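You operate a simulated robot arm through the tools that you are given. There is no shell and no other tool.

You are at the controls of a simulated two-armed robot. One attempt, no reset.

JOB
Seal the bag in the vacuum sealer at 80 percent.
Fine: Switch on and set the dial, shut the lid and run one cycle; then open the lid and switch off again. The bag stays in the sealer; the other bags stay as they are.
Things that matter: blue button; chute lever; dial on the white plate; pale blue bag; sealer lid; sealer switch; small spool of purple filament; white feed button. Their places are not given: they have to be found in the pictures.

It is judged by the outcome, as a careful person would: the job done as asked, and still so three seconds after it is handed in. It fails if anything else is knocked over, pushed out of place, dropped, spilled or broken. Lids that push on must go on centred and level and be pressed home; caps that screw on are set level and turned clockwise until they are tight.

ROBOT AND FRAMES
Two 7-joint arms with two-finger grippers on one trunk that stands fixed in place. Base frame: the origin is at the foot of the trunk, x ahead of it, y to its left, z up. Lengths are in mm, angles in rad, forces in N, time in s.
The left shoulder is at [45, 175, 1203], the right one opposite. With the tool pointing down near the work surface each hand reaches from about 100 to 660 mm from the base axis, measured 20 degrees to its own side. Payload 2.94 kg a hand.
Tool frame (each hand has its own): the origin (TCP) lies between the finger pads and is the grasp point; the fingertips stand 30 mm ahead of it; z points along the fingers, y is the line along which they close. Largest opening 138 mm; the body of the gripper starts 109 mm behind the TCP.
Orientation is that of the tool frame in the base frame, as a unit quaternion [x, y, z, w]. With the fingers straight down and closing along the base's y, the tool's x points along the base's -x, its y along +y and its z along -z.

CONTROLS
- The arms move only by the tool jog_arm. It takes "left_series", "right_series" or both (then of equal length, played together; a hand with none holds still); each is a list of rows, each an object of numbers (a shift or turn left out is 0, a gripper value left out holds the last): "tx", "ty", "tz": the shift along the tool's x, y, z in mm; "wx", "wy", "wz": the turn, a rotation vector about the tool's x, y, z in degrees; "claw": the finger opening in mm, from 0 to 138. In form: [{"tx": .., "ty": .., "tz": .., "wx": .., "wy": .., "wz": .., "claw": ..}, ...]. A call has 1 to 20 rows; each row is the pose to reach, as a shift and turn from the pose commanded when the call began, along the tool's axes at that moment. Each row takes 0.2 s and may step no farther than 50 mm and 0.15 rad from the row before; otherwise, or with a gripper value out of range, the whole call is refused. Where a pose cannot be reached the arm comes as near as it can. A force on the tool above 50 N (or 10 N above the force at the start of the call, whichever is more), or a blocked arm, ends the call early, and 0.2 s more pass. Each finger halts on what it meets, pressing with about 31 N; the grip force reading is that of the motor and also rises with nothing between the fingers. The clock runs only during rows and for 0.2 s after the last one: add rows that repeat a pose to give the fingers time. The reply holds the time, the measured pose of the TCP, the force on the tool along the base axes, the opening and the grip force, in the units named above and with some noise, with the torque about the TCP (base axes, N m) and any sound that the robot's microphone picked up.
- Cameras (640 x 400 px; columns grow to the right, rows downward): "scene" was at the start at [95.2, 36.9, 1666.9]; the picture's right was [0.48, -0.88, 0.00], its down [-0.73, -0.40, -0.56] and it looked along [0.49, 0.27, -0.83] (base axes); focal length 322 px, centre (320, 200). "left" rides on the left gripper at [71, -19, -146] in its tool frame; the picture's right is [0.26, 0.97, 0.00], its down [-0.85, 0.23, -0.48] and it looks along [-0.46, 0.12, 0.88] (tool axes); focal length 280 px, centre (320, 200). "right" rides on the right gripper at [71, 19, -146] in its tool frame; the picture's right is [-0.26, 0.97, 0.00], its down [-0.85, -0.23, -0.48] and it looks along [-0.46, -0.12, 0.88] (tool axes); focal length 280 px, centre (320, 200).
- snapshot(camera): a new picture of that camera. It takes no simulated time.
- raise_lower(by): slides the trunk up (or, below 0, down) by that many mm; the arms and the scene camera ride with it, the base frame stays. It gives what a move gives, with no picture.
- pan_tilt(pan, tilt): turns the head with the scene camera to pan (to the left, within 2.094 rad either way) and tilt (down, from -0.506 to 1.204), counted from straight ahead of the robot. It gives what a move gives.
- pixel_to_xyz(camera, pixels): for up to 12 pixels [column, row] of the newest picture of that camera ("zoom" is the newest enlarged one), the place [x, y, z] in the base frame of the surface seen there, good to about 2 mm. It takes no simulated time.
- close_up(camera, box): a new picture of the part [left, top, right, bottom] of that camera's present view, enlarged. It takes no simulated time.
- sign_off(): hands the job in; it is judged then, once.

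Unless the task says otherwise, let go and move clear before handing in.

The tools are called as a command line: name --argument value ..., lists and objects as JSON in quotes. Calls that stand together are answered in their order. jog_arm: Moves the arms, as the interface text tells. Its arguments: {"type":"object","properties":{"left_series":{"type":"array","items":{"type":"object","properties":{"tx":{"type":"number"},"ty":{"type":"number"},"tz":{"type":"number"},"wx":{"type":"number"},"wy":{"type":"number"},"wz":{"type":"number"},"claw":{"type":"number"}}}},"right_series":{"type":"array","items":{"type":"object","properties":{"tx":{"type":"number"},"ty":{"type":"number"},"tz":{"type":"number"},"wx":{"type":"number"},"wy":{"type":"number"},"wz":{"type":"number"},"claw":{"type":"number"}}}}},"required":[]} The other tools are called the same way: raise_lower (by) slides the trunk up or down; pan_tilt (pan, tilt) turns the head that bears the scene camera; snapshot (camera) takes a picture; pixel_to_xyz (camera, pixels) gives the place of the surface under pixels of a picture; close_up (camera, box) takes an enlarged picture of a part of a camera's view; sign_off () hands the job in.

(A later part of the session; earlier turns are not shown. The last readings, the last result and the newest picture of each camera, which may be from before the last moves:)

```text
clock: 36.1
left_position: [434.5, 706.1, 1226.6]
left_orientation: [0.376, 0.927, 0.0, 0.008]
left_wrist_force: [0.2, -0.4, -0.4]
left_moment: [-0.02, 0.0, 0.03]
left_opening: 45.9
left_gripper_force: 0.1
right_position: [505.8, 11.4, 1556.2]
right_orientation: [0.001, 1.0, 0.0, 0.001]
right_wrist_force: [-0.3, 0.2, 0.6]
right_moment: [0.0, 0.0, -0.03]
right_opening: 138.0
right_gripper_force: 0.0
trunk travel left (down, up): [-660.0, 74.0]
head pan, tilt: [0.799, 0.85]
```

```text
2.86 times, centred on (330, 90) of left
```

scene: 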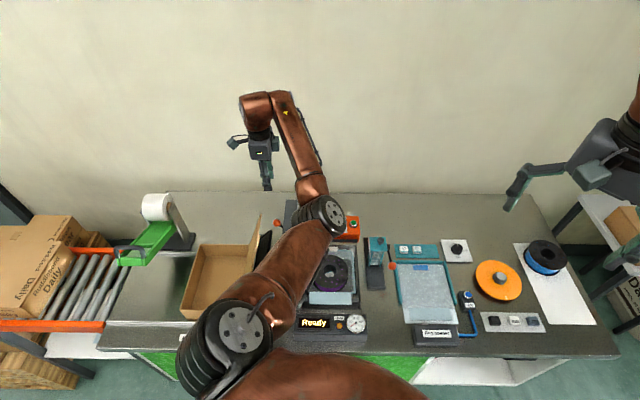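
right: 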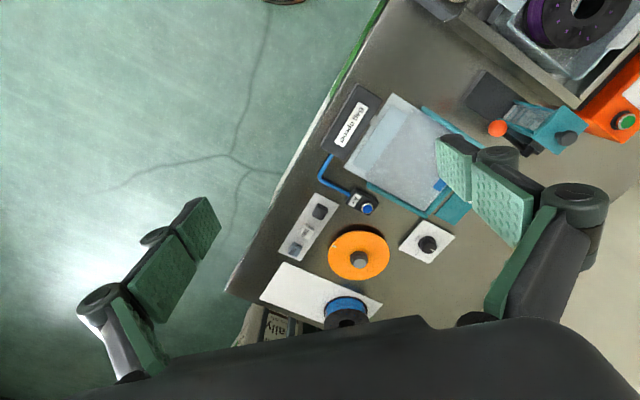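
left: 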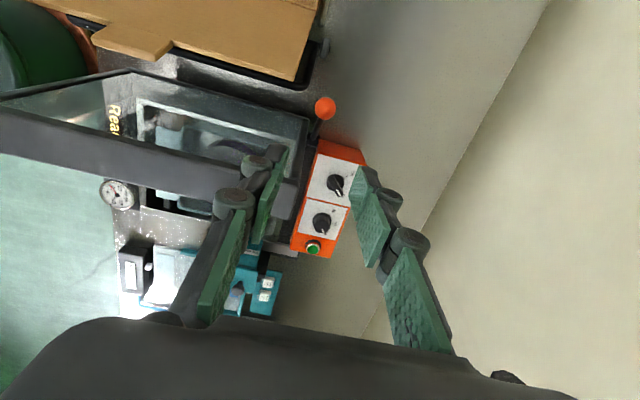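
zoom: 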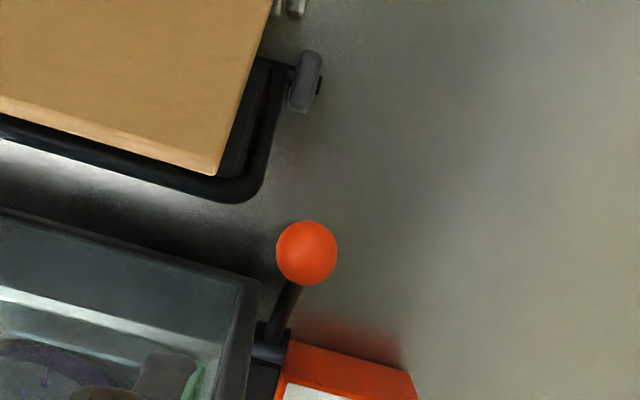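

The ball's centre is about (438,713,974) with radius ~15, and the black frame corner nearby is at (400,700,980). I'll descend above the ball in stages, staying centred.

jog_arm --left_series '[{"tx": 2.3, "ty": 7.4, "tz": 45}, {"tx": 2.3, "ty": 7.4, "tz": 90}, {"tx": 2.3, "ty": 7.4, "tz": 135}, {"tx": 2.3, "ty": 7.4, "tz": 180}, {"tx": 2.3, "ty": 7.4, "tz": 180}]'

snapshot --camera "scene"

snapshot --camera "left"

pixel_to_xyz --camera "scene" --pixels '[[290, 195], [300, 225], [310, 240], [325, 240], [300, 180], [291, 250]]'

```text
clock: 37.3
left_position: [438.5, 711.9, 1048.5]
left_orientation: [0.376, 0.927, -0.001, 0.008]
left_wrist_force: [0.7, -0.2, -0.2]
left_moment: [-0.03, 0.01, 0.0]
left_opening: 45.9
left_gripper_force: 0.0
right_position: [506.1, 11.1, 1556.8]
right_orientation: [0.0, 1.0, 0.0, 0.001]
right_wrist_force: [-0.7, -0.1, 0.1]
right_moment: [0.03, 0.01, 0.0]
right_opening: 138.0
right_gripper_force: 0.0
trunk travel left (down, up): [-660.0, 74.0]
head pan, tilt: [0.799, 0.85]
```

```text
taken
```

scene: 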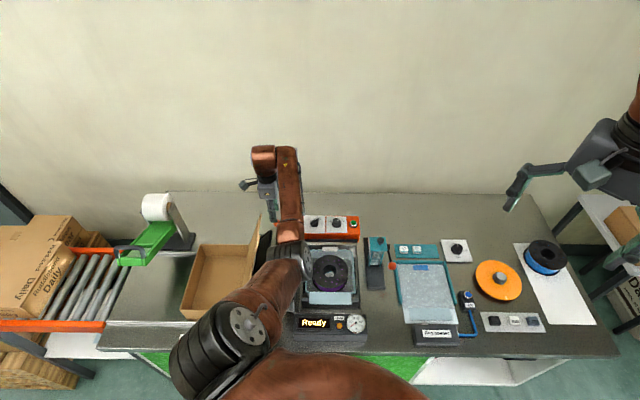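

```text
taken
```

left: 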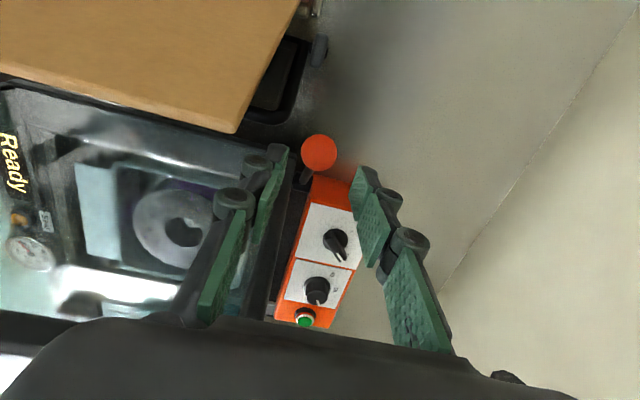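

```text
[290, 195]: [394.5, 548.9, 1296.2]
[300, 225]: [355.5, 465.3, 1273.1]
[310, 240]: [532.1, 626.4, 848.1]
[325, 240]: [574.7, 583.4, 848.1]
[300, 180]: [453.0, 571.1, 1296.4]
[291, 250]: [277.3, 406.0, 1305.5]
```

The forearm stays above z≈1270 over the lid. I'll lower the last 56 mm so the fingers straddle the ball, and look before closing.

jog_arm --left_series '[{"tz": 28}, {"tz": 56}, {"tz": 56}]'

snapshot --camera "left"

close_up --camera "left" --box '[220, 100, 440, 240]'

```text
clock: 38.1
left_position: [439.3, 712.0, 993.6]
left_orientation: [0.376, 0.927, 0.0, 0.008]
left_wrist_force: [1.0, -0.7, 0.7]
left_moment: [0.0, -0.02, 0.06]
left_opening: 45.6
left_gripper_force: 0.1
right_position: [505.8, 9.3, 1556.8]
right_orientation: [0.001, 1.0, 0.001, 0.001]
right_wrist_force: [0.4, -0.7, 0.5]
right_moment: [-0.04, -0.01, -0.01]
right_opening: 138.0
right_gripper_force: 0.0
trunk travel left (down, up): [-660.0, 74.0]
head pan, tilt: [0.799, 0.85]
```

```text
taken
```

left: 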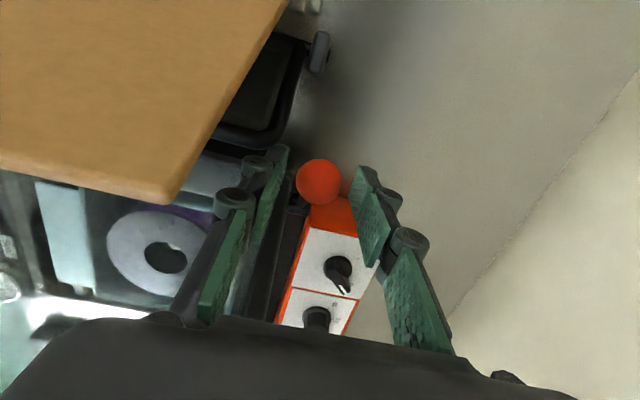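

```text
2.86 times, centred on (330, 170) of left
```

zoom: 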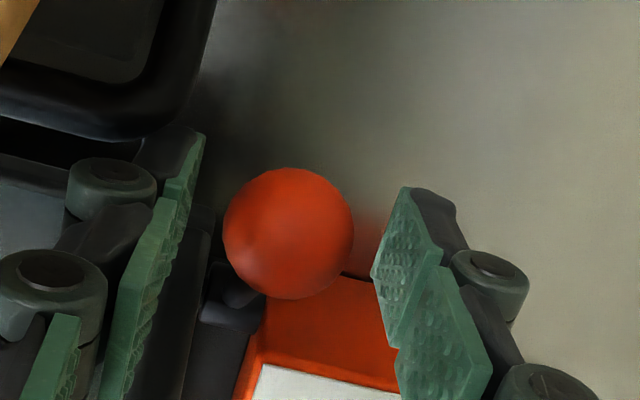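

The ball is centred between the fingertips, about 20 mm beyond the TCP. I'll lower 6 mm more and close on it.

jog_arm --left_series '[{"tz": 6}, {"tz": 6, "claw": 10}, {"tz": 6, "claw": 10}, {"tz": 6, "claw": 10}, {"tz": 6, "claw": 10}]'

close_up --camera "left" --box '[220, 100, 440, 240]'

```text
clock: 39.3
left_position: [437.8, 712.3, 985.6]
left_orientation: [0.376, 0.926, 0.0, 0.008]
left_wrist_force: [-1.3, -1.6, -0.8]
left_moment: [0.03, 0.08, -0.04]
left_opening: 28.1
left_gripper_force: 44.7
right_position: [505.0, 10.0, 1557.3]
right_orientation: [0.001, 1.0, 0.0, 0.002]
right_wrist_force: [0.6, 0.3, 0.2]
right_moment: [0.0, 0.0, 0.04]
right_opening: 138.0
right_gripper_force: 0.0
trunk travel left (down, up): [-660.0, 74.0]
head pan, tilt: [0.799, 0.85]
```

```text
2.86 times, centred on (330, 170) of left
```

zoom: 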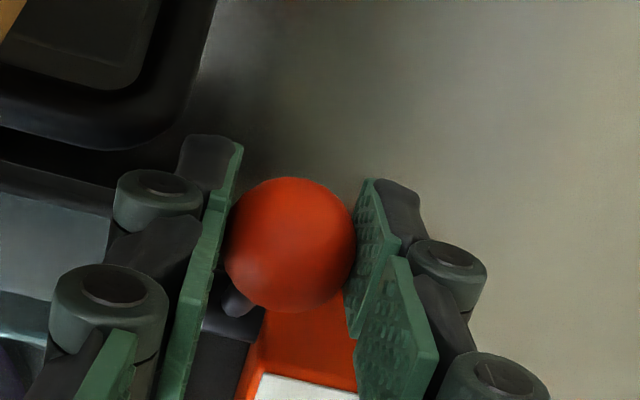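

The ball is gripped (opening 28 mm). I'll swing it the first 20° along the estimated arc (hinge near v=1, z=885, radius 124) and watch the force.

jog_arm --left_series '[{"tx": -8.3, "tz": -7}, {"tx": -16.8, "tz": -13.6}, {"tx": -26.1, "tz": -19.3}, {"tx": -35.7, "tz": -24.1}, {"tx": -35.7, "tz": -24.1}]'

snapshot --camera "scene"

close_up --camera "left" --box '[220, 100, 440, 240]'

```text
clock: 40.5
left_position: [465.3, 687.5, 1008.8]
left_orientation: [0.376, 0.927, -0.001, 0.008]
left_wrist_force: [-9.5, -1.9, -14.4]
left_moment: [0.81, 1.04, 0.02]
left_opening: 28.5
left_gripper_force: 45.0
right_position: [505.0, 12.1, 1556.0]
right_orientation: [0.002, 1.0, 0.001, 0.001]
right_wrist_force: [-0.2, -0.3, 0.5]
right_moment: [0.0, -0.02, -0.02]
right_opening: 137.9
right_gripper_force: 0.2
trunk travel left (down, up): [-660.0, 74.0]
head pan, tilt: [0.799, 0.85]
```

```text
taken
```

scene: 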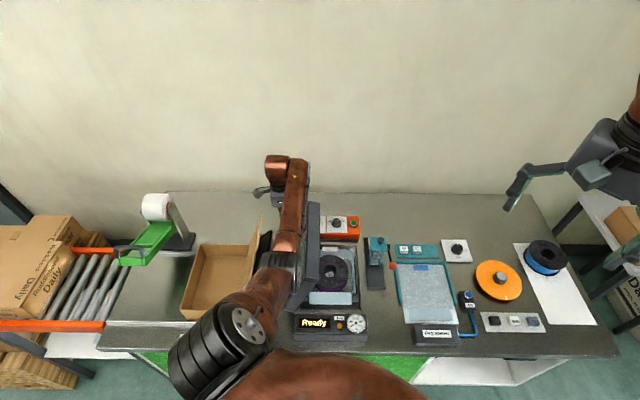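

```text
2.86 times, centred on (330, 170) of left
```

zoom: 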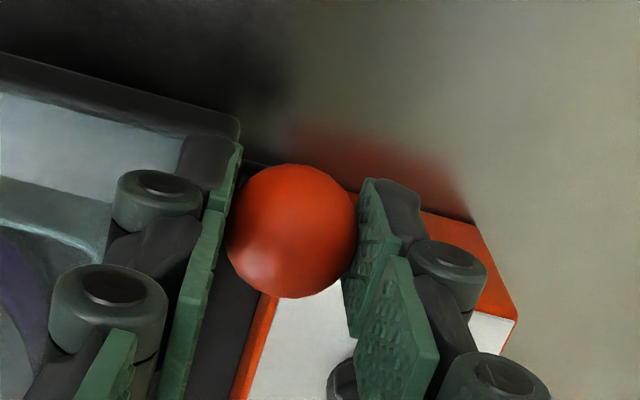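

The lid is following (it is tilting at scene (312,250)), with a modest resisting force of about 15 N. I'll continue the swing with a slightly smaller radius.

jog_arm --left_series '[{"tx": -10.5, "tz": -2.3}, {"tx": -21.1, "tz": -4.1}, {"tx": -31.5, "tz": -6}, {"tx": -42, "tz": -7.4}, {"tx": -52.5, "tz": -7.4}, {"tx": -63, "tz": -7}, {"tx": -73.5, "tz": -5.2}, {"tx": -83.8, "tz": -3}, {"tx": -83.8, "tz": -3}]'

snapshot --camera "scene"

close_up --camera "left" --box '[220, 100, 440, 240]'

```text
clock: 42.5
left_position: [523.6, 627.5, 1015.4]
left_orientation: [0.376, 0.927, -0.002, 0.008]
left_wrist_force: [-21.2, -5.0, -8.3]
left_moment: [0.61, 1.05, 0.11]
left_opening: 28.7
left_gripper_force: 45.5
right_position: [502.8, 11.0, 1556.8]
right_orientation: [0.0, 1.0, 0.0, 0.002]
right_wrist_force: [-0.4, 0.0, 0.5]
right_moment: [0.02, -0.03, -0.03]
right_opening: 138.0
right_gripper_force: 0.0
trunk travel left (down, up): [-660.0, 74.0]
head pan, tilt: [0.799, 0.85]
```

```text
taken
```

scene: 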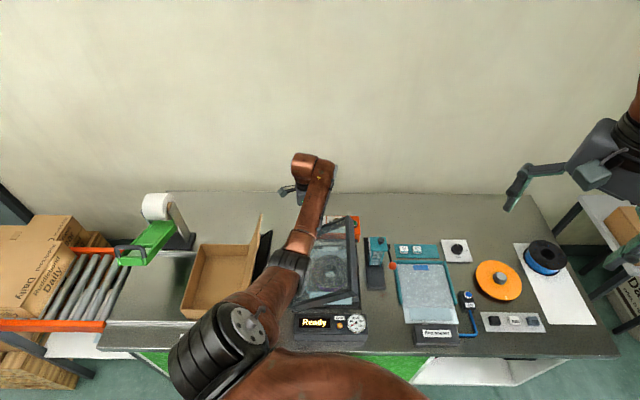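

```text
2.86 times, centred on (330, 170) of left
```

zoom: 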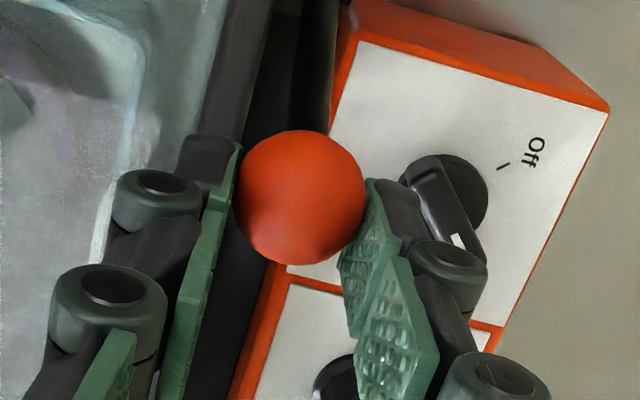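

The lid is at roughly 35–40° and following, with some lag and a sideways force along the hinge line. I'll trim by −2 mm along the hinge and continue with a smaller radius.

jog_arm --left_series '[{"tx": -9, "ty": -1, "tz": 4.8}, {"tx": -17.9, "ty": -2, "tz": 11.1}, {"tx": -27, "ty": -2, "tz": 16}, {"tx": -35.4, "ty": -2, "tz": 21.6}, {"tx": -43.5, "ty": -2.3, "tz": 28}, {"tx": -50.8, "ty": -2.5, "tz": 35}, {"tx": -50.8, "ty": -2.5, "tz": 35}]'

close_up --camera "scene" --box '[230, 130, 430, 350]'

close_up --camera "left" --box '[220, 100, 440, 240]'

```text
clock: 44.1
left_position: [561.6, 590.2, 984.0]
left_orientation: [0.376, 0.926, 0.001, 0.009]
left_wrist_force: [0.3, 3.3, 14.0]
left_moment: [1.02, 0.92, 0.05]
left_opening: 28.2
left_gripper_force: 45.0
right_position: [505.9, 9.8, 1556.3]
right_orientation: [0.001, 1.0, 0.001, 0.001]
right_wrist_force: [0.0, 0.0, -0.7]
right_moment: [-0.01, 0.01, 0.01]
right_opening: 138.3
right_gripper_force: 0.0
trunk travel left (down, up): [-660.0, 74.0]
head pan, tilt: [0.799, 0.85]
```

```text
1.82 times, centred on (330, 240) of scene
```

zoom: 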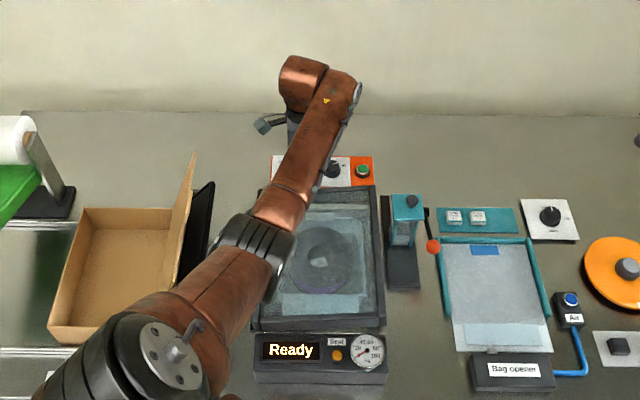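

```text
2.86 times, centred on (330, 170) of left
```

zoom: 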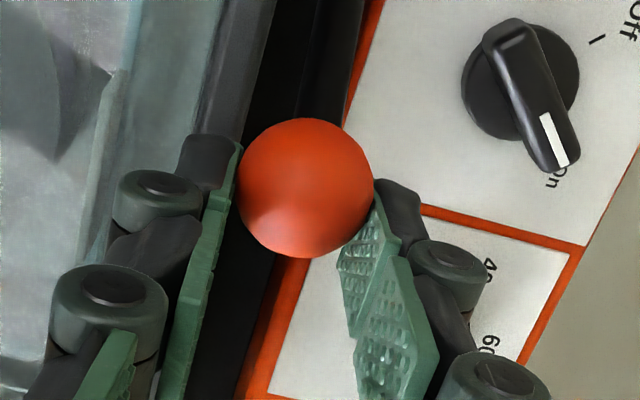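

The lid looks almost shut. I'll measure its free edge height against the hinge side.

close_up --camera "scene" --box '[280, 220, 380, 340]'

pixel_to_xyz --camera "zoom" --pixels '[[330, 270], [440, 265], [310, 280], [430, 280], [430, 150], [420, 60], [355, 70], [400, 270]]'

```text
3.33 times, centred on (330, 280) of scene
```

zoom: 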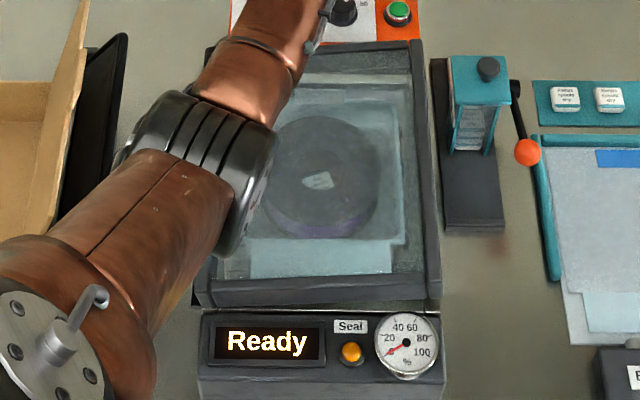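

```text
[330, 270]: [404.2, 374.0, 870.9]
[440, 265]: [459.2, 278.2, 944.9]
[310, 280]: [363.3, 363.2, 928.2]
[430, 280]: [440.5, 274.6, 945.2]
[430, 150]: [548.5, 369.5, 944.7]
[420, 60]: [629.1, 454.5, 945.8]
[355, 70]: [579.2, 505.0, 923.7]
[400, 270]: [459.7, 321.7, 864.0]
```

The free edge is at z≈945, against ≈914 when level, so it's about 7° open. I'll continue down the arc.

jog_arm --left_series '[{"tx": -6.5, "tz": 7.5}, {"tx": -12.8, "tz": 15.9}, {"tx": -15.5, "tz": 20}, {"tx": -15.5, "tz": 20}]'

close_up --camera "scene" --box '[280, 220, 380, 340]'

pixel_to_xyz --camera "zoom" --pixels '[[440, 270], [310, 290], [432, 285], [430, 150], [420, 60], [355, 80]]'

close_up --camera "left" --box '[220, 100, 440, 240]'

```text
clock: 45.1
left_position: [570.6, 580.6, 964.6]
left_orientation: [0.375, 0.927, 0.002, 0.008]
left_wrist_force: [-10.2, 7.9, 34.6]
left_moment: [0.49, 0.58, 0.12]
left_opening: 28.5
left_gripper_force: 44.7
right_position: [501.6, 7.1, 1558.0]
right_orientation: [0.001, 1.0, 0.001, 0.003]
right_wrist_force: [0.5, 0.0, 0.4]
right_moment: [-0.01, 0.01, 0.04]
right_opening: 138.0
right_gripper_force: 0.1
trunk travel left (down, up): [-660.0, 74.0]
head pan, tilt: [0.799, 0.85]
```

```text
3.33 times, centred on (330, 280) of scene
```

zoom: 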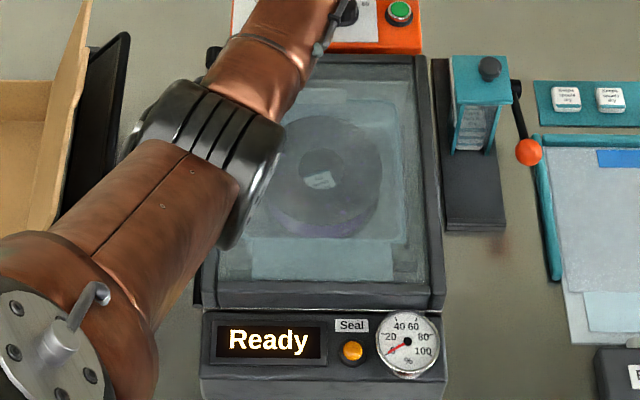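

```text
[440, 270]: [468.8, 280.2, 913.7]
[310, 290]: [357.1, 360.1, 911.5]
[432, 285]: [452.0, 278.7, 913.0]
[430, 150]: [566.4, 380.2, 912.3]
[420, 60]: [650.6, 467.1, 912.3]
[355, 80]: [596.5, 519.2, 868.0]
```

```text
2.86 times, centred on (330, 170) of left
```

zoom: 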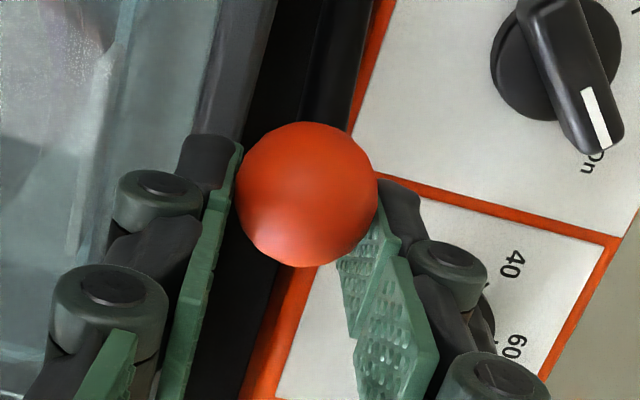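

The lid is flat at z≈912–914 all round, so it is shut, and the display still says Ready. I'll release the ball and lift away, then head for the green button.

jog_arm --left_series '[{"tz": -2, "claw": 50}, {"tz": -2, "claw": 50}, {"tz": -40}, {"tz": -80}, {"tz": -120}, {"tz": -120}]'

snapshot --camera "left"

close_up --camera "scene" --box '[280, 200, 400, 340]'

pixel_to_xyz --camera "zoom" --pixels '[[413, 90], [413, 80], [430, 300], [405, 180]]'

```text
clock: 46.5
left_position: [571.4, 582.5, 1081.3]
left_orientation: [0.376, 0.927, -0.001, 0.007]
left_wrist_force: [0.0, 1.2, 0.1]
left_moment: [0.0, 0.01, -0.03]
left_opening: 50.0
left_gripper_force: 0.1
right_position: [506.5, 11.0, 1555.6]
right_orientation: [0.001, 1.0, 0.001, 0.001]
right_wrist_force: [1.1, -0.1, 0.3]
right_moment: [-0.05, 0.03, -0.01]
right_opening: 138.0
right_gripper_force: 0.0
trunk travel left (down, up): [-660.0, 74.0]
head pan, tilt: [0.799, 0.85]
```

```text
taken
```

left: 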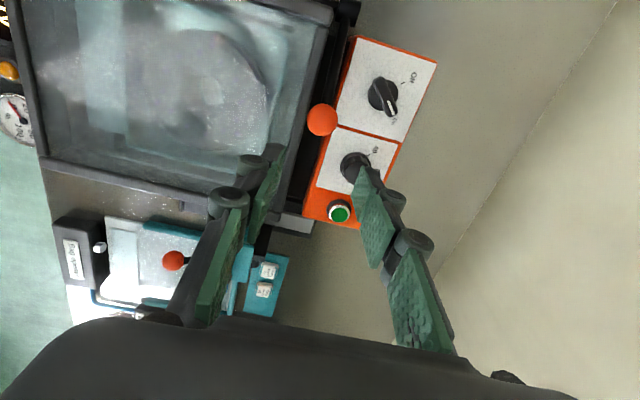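

```text
2.86 times, centred on (340, 270) of scene
```

zoom: 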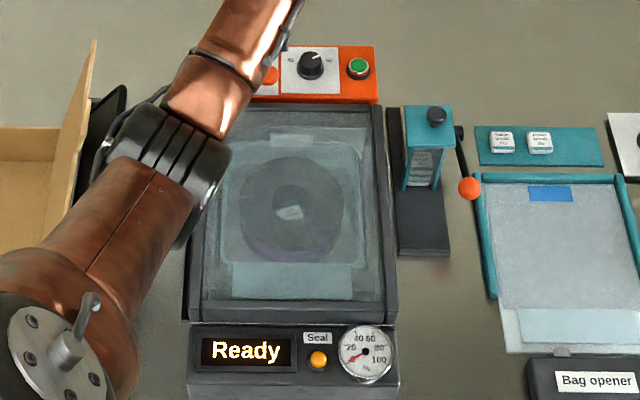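

```text
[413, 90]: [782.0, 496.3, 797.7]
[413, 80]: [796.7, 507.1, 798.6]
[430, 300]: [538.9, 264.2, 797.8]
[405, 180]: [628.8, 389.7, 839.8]
```

pixel_to_xyz --camera "zoom" --pixels '[[358, 65], [352, 65], [364, 65], [358, 60], [358, 70]]'

pixel_to_xyz --camera "left" --pixels '[[341, 214], [336, 213], [345, 215], [341, 210], [322, 112], [322, 118], [315, 118], [329, 118]]'

```text
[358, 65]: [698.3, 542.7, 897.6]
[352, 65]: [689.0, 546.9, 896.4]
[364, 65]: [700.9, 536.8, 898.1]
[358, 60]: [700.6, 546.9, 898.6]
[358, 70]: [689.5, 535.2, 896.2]
```

```text
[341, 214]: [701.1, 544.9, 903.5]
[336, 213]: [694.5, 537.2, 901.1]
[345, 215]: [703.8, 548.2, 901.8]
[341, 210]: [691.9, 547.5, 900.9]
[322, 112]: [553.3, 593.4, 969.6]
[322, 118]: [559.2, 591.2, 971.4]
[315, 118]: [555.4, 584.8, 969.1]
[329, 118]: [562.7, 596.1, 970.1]
```

The green button's cap is at about (697,542), top z≈900. The ball's closed position is about (559,590,957), which I'll need for reopening. I'll close the fingers, lean the tool outward and hover over the green button.

jog_arm --left_series '[{"tx": -23, "ty": 10, "wx": -6.7, "wy": -2, "claw": 0}, {"tx": -46, "ty": 20, "wx": -13.4, "wy": -4}, {"tx": -70, "ty": 30, "wx": -20.1, "wy": -6}, {"tx": -93, "ty": 40, "wx": -26.9, "wy": -8}, {"tx": -116, "ty": 50.8, "wx": -33.6, "wy": -9.9}, {"tx": -116, "ty": 50.8, "tz": 39, "wx": -33.6, "wy": -9.9}, {"tx": -116, "ty": 50.8, "tz": 78, "wx": -33.6, "wy": -9.9}, {"tx": -116, "ty": 50.8, "tz": 112, "wx": -33.6, "wy": -9.9}, {"tx": -116, "ty": 50.8, "tz": 112, "wx": -33.6, "wy": -9.9}]'

snapshot --camera "left"

snapshot --camera "scene"

```text
clock: 48.5
left_position: [691.2, 537.4, 970.2]
left_orientation: [0.356, 0.883, 0.235, 0.196]
left_wrist_force: [-1.7, 0.1, 0.5]
left_moment: [0.01, -0.02, -0.01]
left_opening: 0.0
left_gripper_force: 29.0
right_position: [504.9, 11.1, 1556.6]
right_orientation: [0.0, 1.0, 0.001, 0.001]
right_wrist_force: [-0.6, -0.7, 0.1]
right_moment: [-0.03, -0.02, -0.01]
right_opening: 137.7
right_gripper_force: 0.1
trunk travel left (down, up): [-660.0, 74.0]
head pan, tilt: [0.799, 0.85]
```

```text
taken
```

left: 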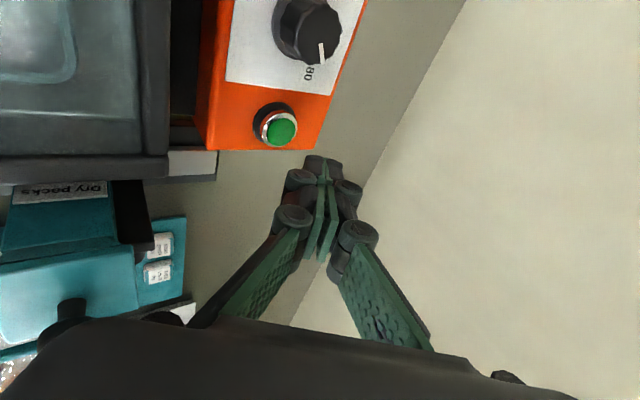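

```text
taken
```

scene: 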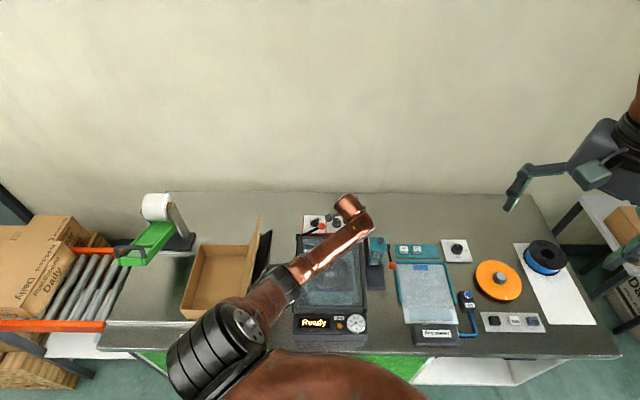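

The dial pointer clearly sits at "80" (left (321,52)). I'll measure the green cap from here.

pixel_to_xyz --camera "left" --pixels '[[283, 131], [276, 131], [290, 133], [283, 124], [283, 140], [325, 165]]'

pixel_to_xyz --camera "scene" --pixels '[[365, 232], [345, 245], [330, 260], [378, 240]]'

```text
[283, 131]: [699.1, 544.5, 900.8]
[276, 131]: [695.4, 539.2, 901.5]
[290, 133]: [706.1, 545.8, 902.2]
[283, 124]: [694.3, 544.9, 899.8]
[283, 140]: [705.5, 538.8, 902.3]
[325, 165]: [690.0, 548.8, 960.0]
```

```text
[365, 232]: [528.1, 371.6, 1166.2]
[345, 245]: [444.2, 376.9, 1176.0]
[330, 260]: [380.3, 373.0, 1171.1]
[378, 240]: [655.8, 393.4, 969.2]
```

The green cap is centred at (699.5,542), top z≈901. I'll press it straight down about 6 mm and come straight back up: one press only.

jog_arm --left_series '[{"tx": 5, "ty": -10.5, "tz": 15.5}, {"tx": 9, "ty": -18, "tz": 27}, {"tx": 10.4, "ty": -21.2, "tz": 31.3}, {"tx": 11, "ty": -23, "tz": 34}, {"tx": 11.5, "ty": -24.6, "tz": 36.2}, {"tx": 11.5, "ty": -24.6, "tz": 36.2}, {"tx": 5, "ty": -10.5, "tz": 15.5}, {"tx": 0, "ty": 0, "tz": 0}]'

close_up --camera "scene" --box '[280, 200, 400, 340]'

```text
clock: 50.3
left_position: [690.8, 536.4, 970.7]
left_orientation: [0.356, 0.883, 0.235, 0.195]
left_wrist_force: [0.2, -0.5, -0.3]
left_moment: [0.0, -0.01, 0.0]
left_opening: 0.0
left_gripper_force: 28.1
right_position: [505.1, 9.2, 1556.3]
right_orientation: [0.001, 1.0, -0.001, 0.0]
right_wrist_force: [0.0, -0.1, 0.0]
right_moment: [-0.01, 0.0, -0.01]
right_opening: 138.0
right_gripper_force: 0.1
trunk travel left (down, up): [-660.0, 74.0]
head pan, tilt: [0.799, 0.85]
```

```text
2.86 times, centred on (340, 270) of scene
```

zoom: 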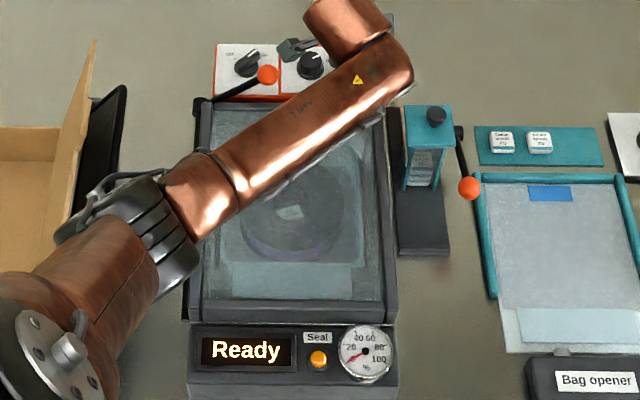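

No sound and still Ready, so I probably didn't reach the cap. I'll go down again and stay at depth to read force and position.

jog_arm --left_series '[{"tx": 5, "ty": -10.5, "tz": 15.5}, {"tx": 10.4, "ty": -21.2, "tz": 31.3}, {"tx": 11.5, "ty": -24.6, "tz": 36.2}, {"tx": 11.5, "ty": -24.6, "tz": 36.2}]'

snapshot --camera "left"

close_up --camera "left" --box '[220, 80, 440, 220]'

```text
clock: 51.3
left_position: [689.7, 538.9, 927.2]
left_orientation: [0.356, 0.883, 0.236, 0.195]
left_wrist_force: [1.4, -0.2, 1.2]
left_moment: [-0.01, 0.01, -0.03]
left_opening: 0.2
left_gripper_force: 28.7
right_position: [505.3, 11.1, 1555.9]
right_orientation: [0.001, 1.0, 0.0, 0.001]
right_wrist_force: [-0.1, -0.1, -0.4]
right_moment: [-0.02, 0.02, 0.04]
right_opening: 138.0
right_gripper_force: 0.0
trunk travel left (down, up): [-660.0, 74.0]
head pan, tilt: [0.799, 0.85]
```

```text
taken
```

left: 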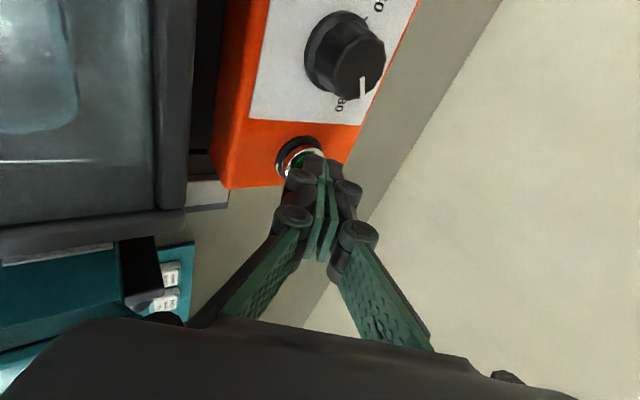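

```text
2.86 times, centred on (330, 150) of left
```

zoom: 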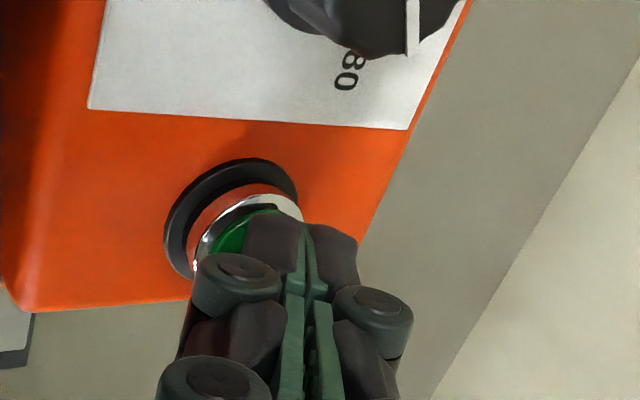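

Force is only about 1 N at z=927, with the tip over the cap (zoom (275,225)). I'll press further down in small steps.

jog_arm --left_series '[{"tx": 0.5, "ty": -1.7, "tz": 2.4}, {"tx": 1.1, "ty": -3.3, "tz": 4.9}, {"tx": 1.1, "ty": -3.3, "tz": 4.9}]'

close_up --camera "left" --box '[220, 80, 440, 220]'

close_up --camera "scene" --box '[280, 200, 400, 340]'

```text
clock: 52.1
left_position: [688.7, 538.2, 922.2]
left_orientation: [0.357, 0.882, 0.236, 0.196]
left_wrist_force: [1.2, 1.1, 9.7]
left_moment: [0.1, -0.07, 0.02]
left_opening: 0.0
left_gripper_force: 28.4
right_position: [504.1, 8.9, 1557.3]
right_orientation: [0.001, 1.0, 0.001, 0.0]
right_wrist_force: [0.6, 0.2, 0.7]
right_moment: [-0.02, 0.01, 0.0]
right_opening: 137.9
right_gripper_force: 0.0
trunk travel left (down, up): [-660.0, 74.0]
head pan, tilt: [0.799, 0.85]
heard: click
```

```text
2.86 times, centred on (330, 150) of left
```

zoom: 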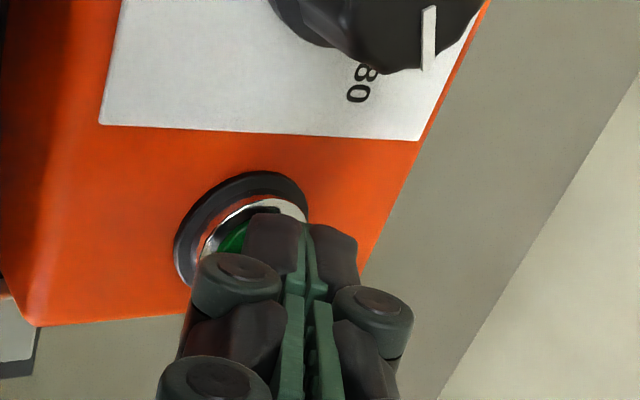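

```text
2.86 times, centred on (340, 270) of scene
```

zoom: 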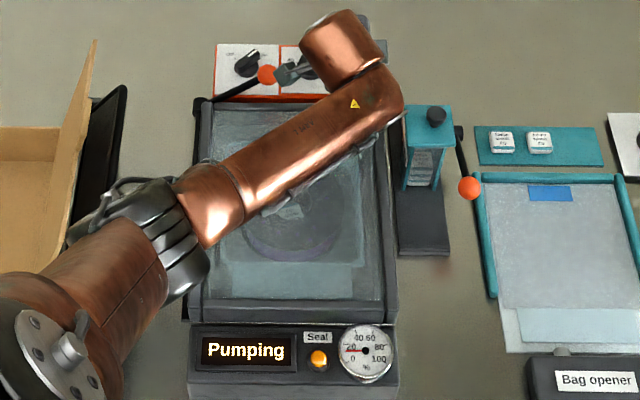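

A click was heard and the display reads "Pumping", with the gauge rising. I'll lift straight off the button and wait for the cycle.

jog_arm --left_series '[{"tx": -5, "ty": 15, "tz": -22}, {"tx": -9, "ty": 27, "tz": -40}, {"tx": -16, "ty": 49, "tz": -72}, {"tx": -16, "ty": 49, "tz": -72}]'

close_up --camera "scene" --box '[280, 200, 400, 340]'

```text
clock: 53.1
left_position: [687.1, 537.1, 1005.7]
left_orientation: [0.357, 0.883, 0.234, 0.194]
left_wrist_force: [0.0, -0.2, -0.6]
left_moment: [-0.02, -0.02, 0.04]
left_opening: 0.2
left_gripper_force: 28.8
right_position: [506.0, 10.2, 1557.1]
right_orientation: [0.001, 1.0, 0.001, 0.001]
right_wrist_force: [0.3, -0.1, -0.9]
right_moment: [0.0, -0.03, -0.01]
right_opening: 137.9
right_gripper_force: 0.1
trunk travel left (down, up): [-660.0, 74.0]
head pan, tilt: [0.799, 0.85]
```

```text
2.86 times, centred on (340, 270) of scene
```

zoom: 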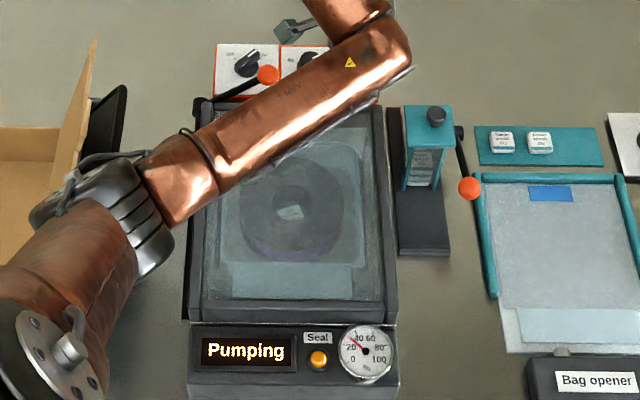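

The gauge is rising (about 30%). While it pumps I'll bring the hand back above the closed-lid ball and wait.

jog_arm --left_series '[{"tx": 16, "ty": 6, "tz": -22, "wx": 5.6, "wy": 1.65}, {"tx": 34, "ty": 8, "tz": -42, "wx": 11.2, "wy": 3.3}, {"tx": 52, "ty": 10, "tz": -61, "wx": 16.8, "wy": 4.95}, {"tx": 70, "ty": 11, "tz": -80, "wx": 22.4, "wy": 6.6}, {"tx": 88, "ty": 12, "tz": -99, "wx": 28, "wy": 8.25}, {"tx": 106.3, "ty": 12.7, "tz": -118.3, "wx": 33.6, "wy": 9.9, "claw": 48}, {"tx": 106.3, "ty": 12.7, "tz": -118.3, "wx": 33.6, "wy": 9.9}, {"tx": 106.3, "ty": 12.7, "tz": -118.3, "wx": 33.6, "wy": 9.9}]'

close_up --camera "scene" --box '[280, 200, 400, 340]'

snapshot --camera "left"

```text
clock: 54.9
left_position: [563.1, 590.2, 1092.3]
left_orientation: [0.376, 0.927, -0.001, 0.007]
left_wrist_force: [-0.1, -0.3, 0.0]
left_moment: [0.01, -0.02, -0.01]
left_opening: 48.1
left_gripper_force: 0.0
right_position: [505.4, 11.0, 1555.4]
right_orientation: [0.001, 1.0, 0.0, 0.001]
right_wrist_force: [-0.6, -0.6, -0.3]
right_moment: [-0.01, -0.01, 0.03]
right_opening: 137.9
right_gripper_force: 0.0
trunk travel left (down, up): [-660.0, 74.0]
head pan, tilt: [0.799, 0.85]
```

```text
2.86 times, centred on (340, 270) of scene
```

zoom: 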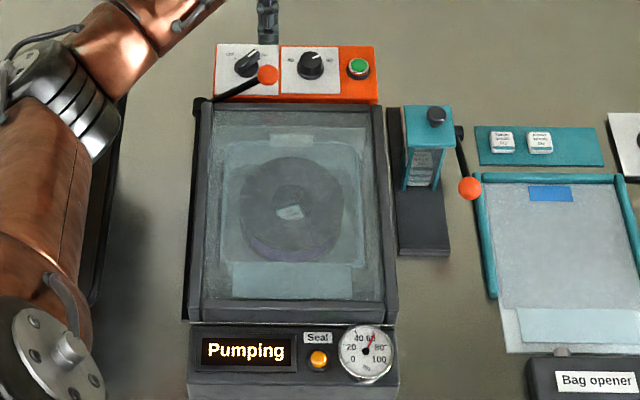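

```text
taken
```

left: 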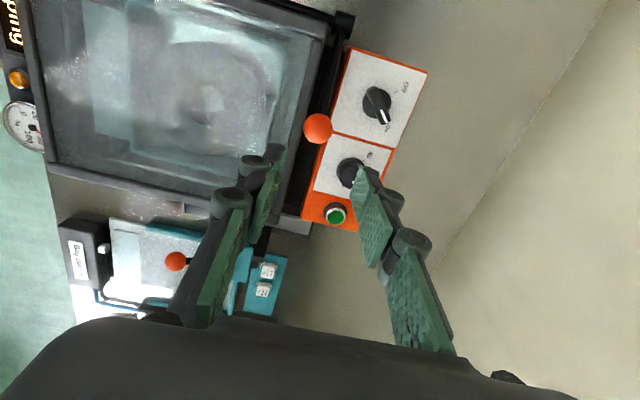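

The gauge is at about 65% and still pumping. I'll check the arm's height (its elbow is on the left now) while waiting.

snapshot --camera "scene"

pixel_to_xyz --camera "scene" --pixels '[[252, 250], [240, 235], [262, 215], [275, 205], [250, 225], [300, 190], [235, 270]]'

jog_arm --left_series '[{"tz": 0}, {"tz": 0}, {"tz": 0}, {"tz": 0}, {"tz": 0}, {"tz": 0}, {"tz": 0}, {"tz": 0}, {"tz": 0}, {"tz": 0}]'

close_up --camera "scene" --box '[280, 200, 400, 340]'

```text
taken
```

scene: 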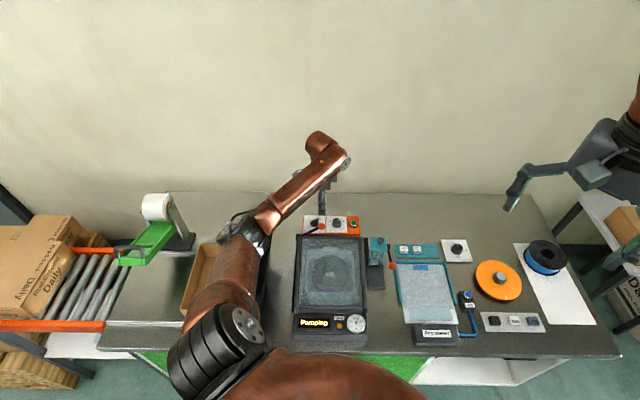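

```text
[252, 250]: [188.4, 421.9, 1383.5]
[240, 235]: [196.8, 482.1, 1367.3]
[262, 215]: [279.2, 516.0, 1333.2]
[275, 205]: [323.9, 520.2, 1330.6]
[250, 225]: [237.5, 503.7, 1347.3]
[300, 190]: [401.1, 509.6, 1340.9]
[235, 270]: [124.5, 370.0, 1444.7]
```

```text
clock: 57.1
left_position: [565.0, 590.2, 1091.9]
left_orientation: [0.376, 0.926, 0.0, 0.008]
left_wrist_force: [0.0, -0.6, 1.4]
left_moment: [0.04, -0.02, -0.02]
left_opening: 47.9
left_gripper_force: 0.0
right_position: [505.4, 9.8, 1556.7]
right_orientation: [0.002, 1.0, 0.0, 0.001]
right_wrist_force: [0.2, 0.5, 0.2]
right_moment: [0.02, -0.01, -0.02]
right_opening: 138.1
right_gripper_force: 0.0
trunk travel left (down, up): [-660.0, 74.0]
head pan, tilt: [0.799, 0.85]
```

```text
2.86 times, centred on (340, 270) of scene
```

zoom: 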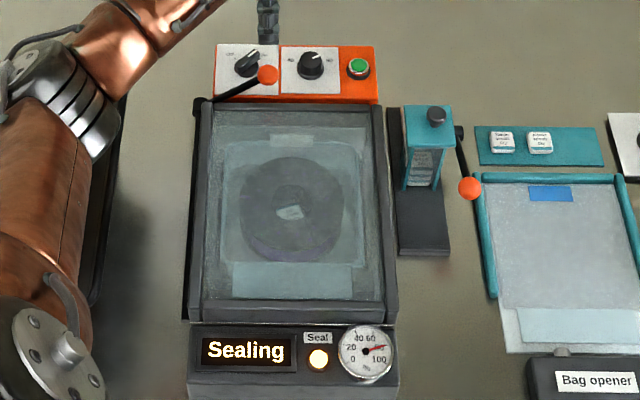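

The display says "Sealing", the lamp is lit and the gauge is near 80. I'll wait for the cycle to finish.

close_up --camera "scene" --box '[340, 305, 375, 340]'

jog_arm --left_series '[{"tz": 0}, {"tz": 0}, {"tz": 0}, {"tz": 0}, {"tz": 0}, {"tz": 0}, {"tz": 0}, {"tz": 0}, {"tz": 0}, {"tz": 0}, {"tz": 0}, {"tz": 0}]'

close_up --camera "scene" --box '[280, 200, 400, 340]'

```text
11.43 times, centred on (358, 322) of scene
```

zoom: 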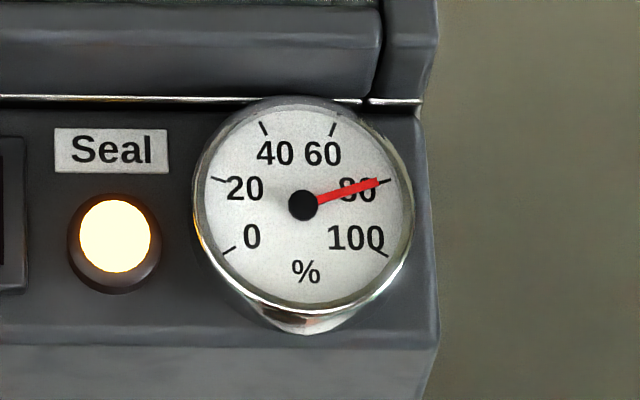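

```text
clock: 59.7
left_position: [564.4, 589.9, 1091.6]
left_orientation: [0.376, 0.927, 0.0, 0.008]
left_wrist_force: [-0.3, 0.8, 0.5]
left_moment: [-0.03, -0.02, -0.01]
left_opening: 48.3
left_gripper_force: 0.0
right_position: [504.2, 9.9, 1555.8]
right_orientation: [0.001, 1.0, 0.0, 0.002]
right_wrist_force: [0.4, -0.3, 0.9]
right_moment: [0.01, -0.02, 0.01]
right_opening: 138.2
right_gripper_force: 0.0
trunk travel left (down, up): [-660.0, 74.0]
head pan, tilt: [0.799, 0.85]
```

```text
2.86 times, centred on (340, 270) of scene
```

zoom: 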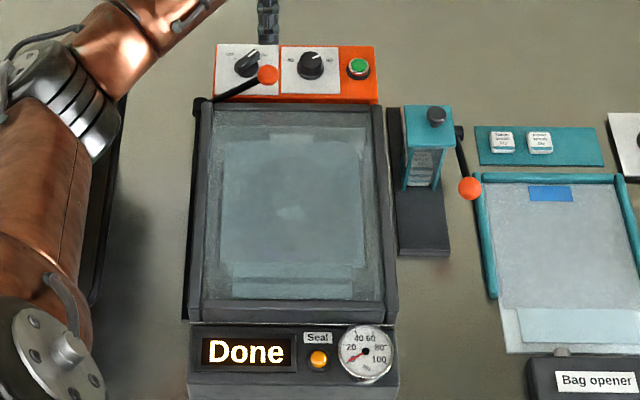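

"Done", with the gauge back at 0 and 80% reached exactly. Now I'll reopen the lid by the ball, measuring it from here.

snapshot --camera "left"

pixel_to_xyz --camera "left" --pixels '[[318, 128], [310, 128], [326, 128], [318, 120], [318, 136]]'

```text
taken
```

left: 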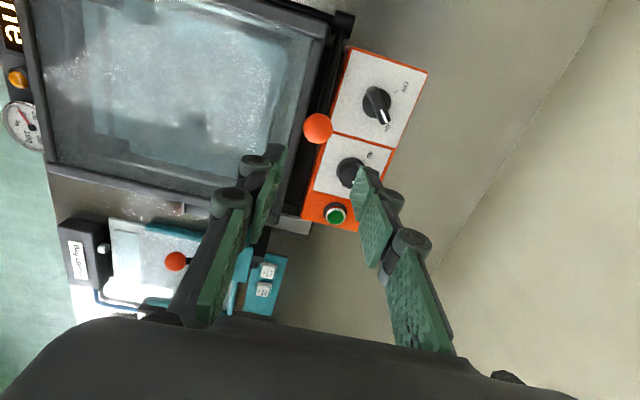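

```text
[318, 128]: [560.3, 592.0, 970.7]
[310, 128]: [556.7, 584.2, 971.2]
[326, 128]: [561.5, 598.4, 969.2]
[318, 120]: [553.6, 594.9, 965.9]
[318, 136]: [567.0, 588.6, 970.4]
```

The ball is centred at about (560,591.5,956). I'll descend over it and grip.

jog_arm --left_series '[{"tx": 4.3, "ty": -1.9, "tz": 40}, {"tx": 4.3, "ty": -1.9, "tz": 80}, {"tx": 4.3, "ty": -1.9, "tz": 120}, {"tx": 4.3, "ty": -1.9, "tz": 122}, {"tx": 4.3, "ty": -1.9, "tz": 122, "claw": 10}, {"tx": 4.3, "ty": -1.9, "tz": 122, "claw": 10}, {"tx": 4.3, "ty": -1.9, "tz": 122, "claw": 10}, {"tx": 4.3, "ty": -1.9, "tz": 122, "claw": 10}]'

snapshot --camera "scene"

close_up --camera "left" --box '[220, 100, 440, 240]'

pixel_to_xyz --camera "scene" --pixels '[[262, 250], [270, 230], [280, 225], [290, 215], [300, 205], [250, 240]]'

```text
clock: 61.5
left_position: [562.6, 588.5, 969.7]
left_orientation: [0.376, 0.927, 0.0, 0.009]
left_wrist_force: [1.4, 3.2, 0.3]
left_moment: [0.08, 0.02, 0.01]
left_opening: 28.2
left_gripper_force: 44.5
right_position: [504.8, 10.9, 1556.9]
right_orientation: [0.001, 1.0, 0.0, 0.001]
right_wrist_force: [-0.6, 1.1, -0.3]
right_moment: [-0.02, 0.02, 0.06]
right_opening: 138.1
right_gripper_force: 0.1
trunk travel left (down, up): [-660.0, 74.0]
head pan, tilt: [0.799, 0.85]
```

```text
taken
```

scene: 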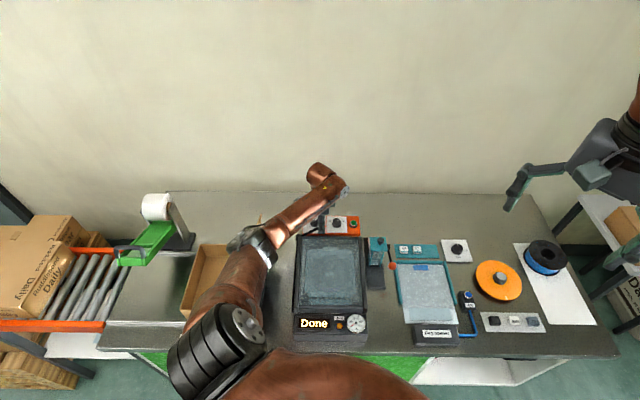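

```text
2.86 times, centred on (330, 170) of left
```

zoom: 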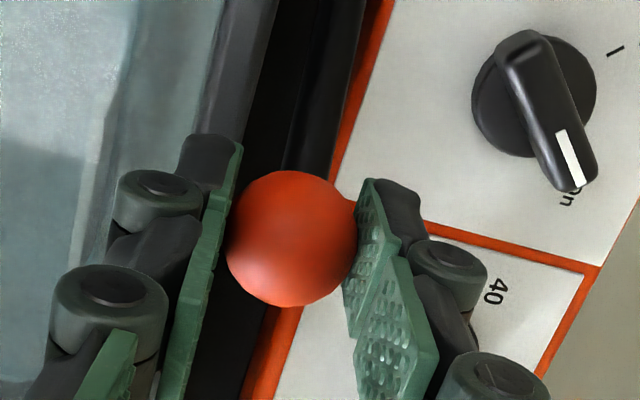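

```text
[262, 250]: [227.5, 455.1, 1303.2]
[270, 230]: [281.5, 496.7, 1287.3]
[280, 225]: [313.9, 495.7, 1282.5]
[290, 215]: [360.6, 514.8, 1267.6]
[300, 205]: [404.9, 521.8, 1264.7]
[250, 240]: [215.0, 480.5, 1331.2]
```

The ball is gripped again (28 mm), and the forearm is well above the lid's swing height. I'll swing it open along the refitted arc (hinge v=−9, z=880, radius 122), the first 40°.

jog_arm --left_series '[{"tx": 7, "ty": 0.1, "tz": -8}, {"tx": 14.9, "ty": 0.2, "tz": -15.2}, {"tx": 23, "ty": 0.3, "tz": -22}, {"tx": 32.2, "ty": 0.4, "tz": -27.6}, {"tx": 41.5, "ty": 0.5, "tz": -32.6}, {"tx": 51.4, "ty": 0.7, "tz": -36.8}, {"tx": 61.5, "ty": 0.8, "tz": -40}, {"tx": 71.9, "ty": 0.9, "tz": -42.5}, {"tx": 71.9, "ty": 0.9, "tz": -42.5}]'

snapshot --camera "scene"

close_up --camera "left" --box '[220, 100, 440, 240]'

```text
clock: 63.5
left_position: [508.8, 642.4, 1012.7]
left_orientation: [0.375, 0.927, 0.0, 0.006]
left_wrist_force: [1.0, -1.6, 4.6]
left_moment: [-0.16, -0.13, 0.01]
left_opening: 28.5
left_gripper_force: 44.9
right_position: [505.3, 8.8, 1555.5]
right_orientation: [-0.001, 1.0, 0.001, 0.001]
right_wrist_force: [0.4, 0.3, -0.5]
right_moment: [0.0, 0.01, -0.02]
right_opening: 138.2
right_gripper_force: 0.1
trunk travel left (down, up): [-660.0, 74.0]
head pan, tilt: [0.799, 0.85]
```

```text
taken
```

scene: 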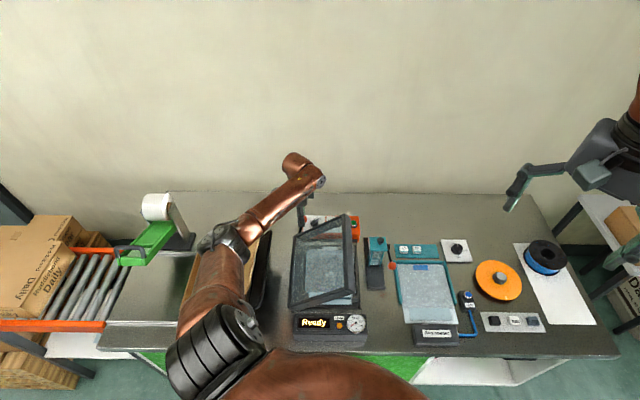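

```text
2.86 times, centred on (330, 170) of left
```

zoom: 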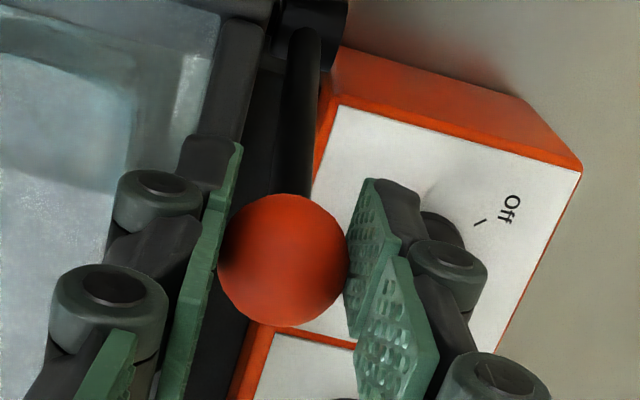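

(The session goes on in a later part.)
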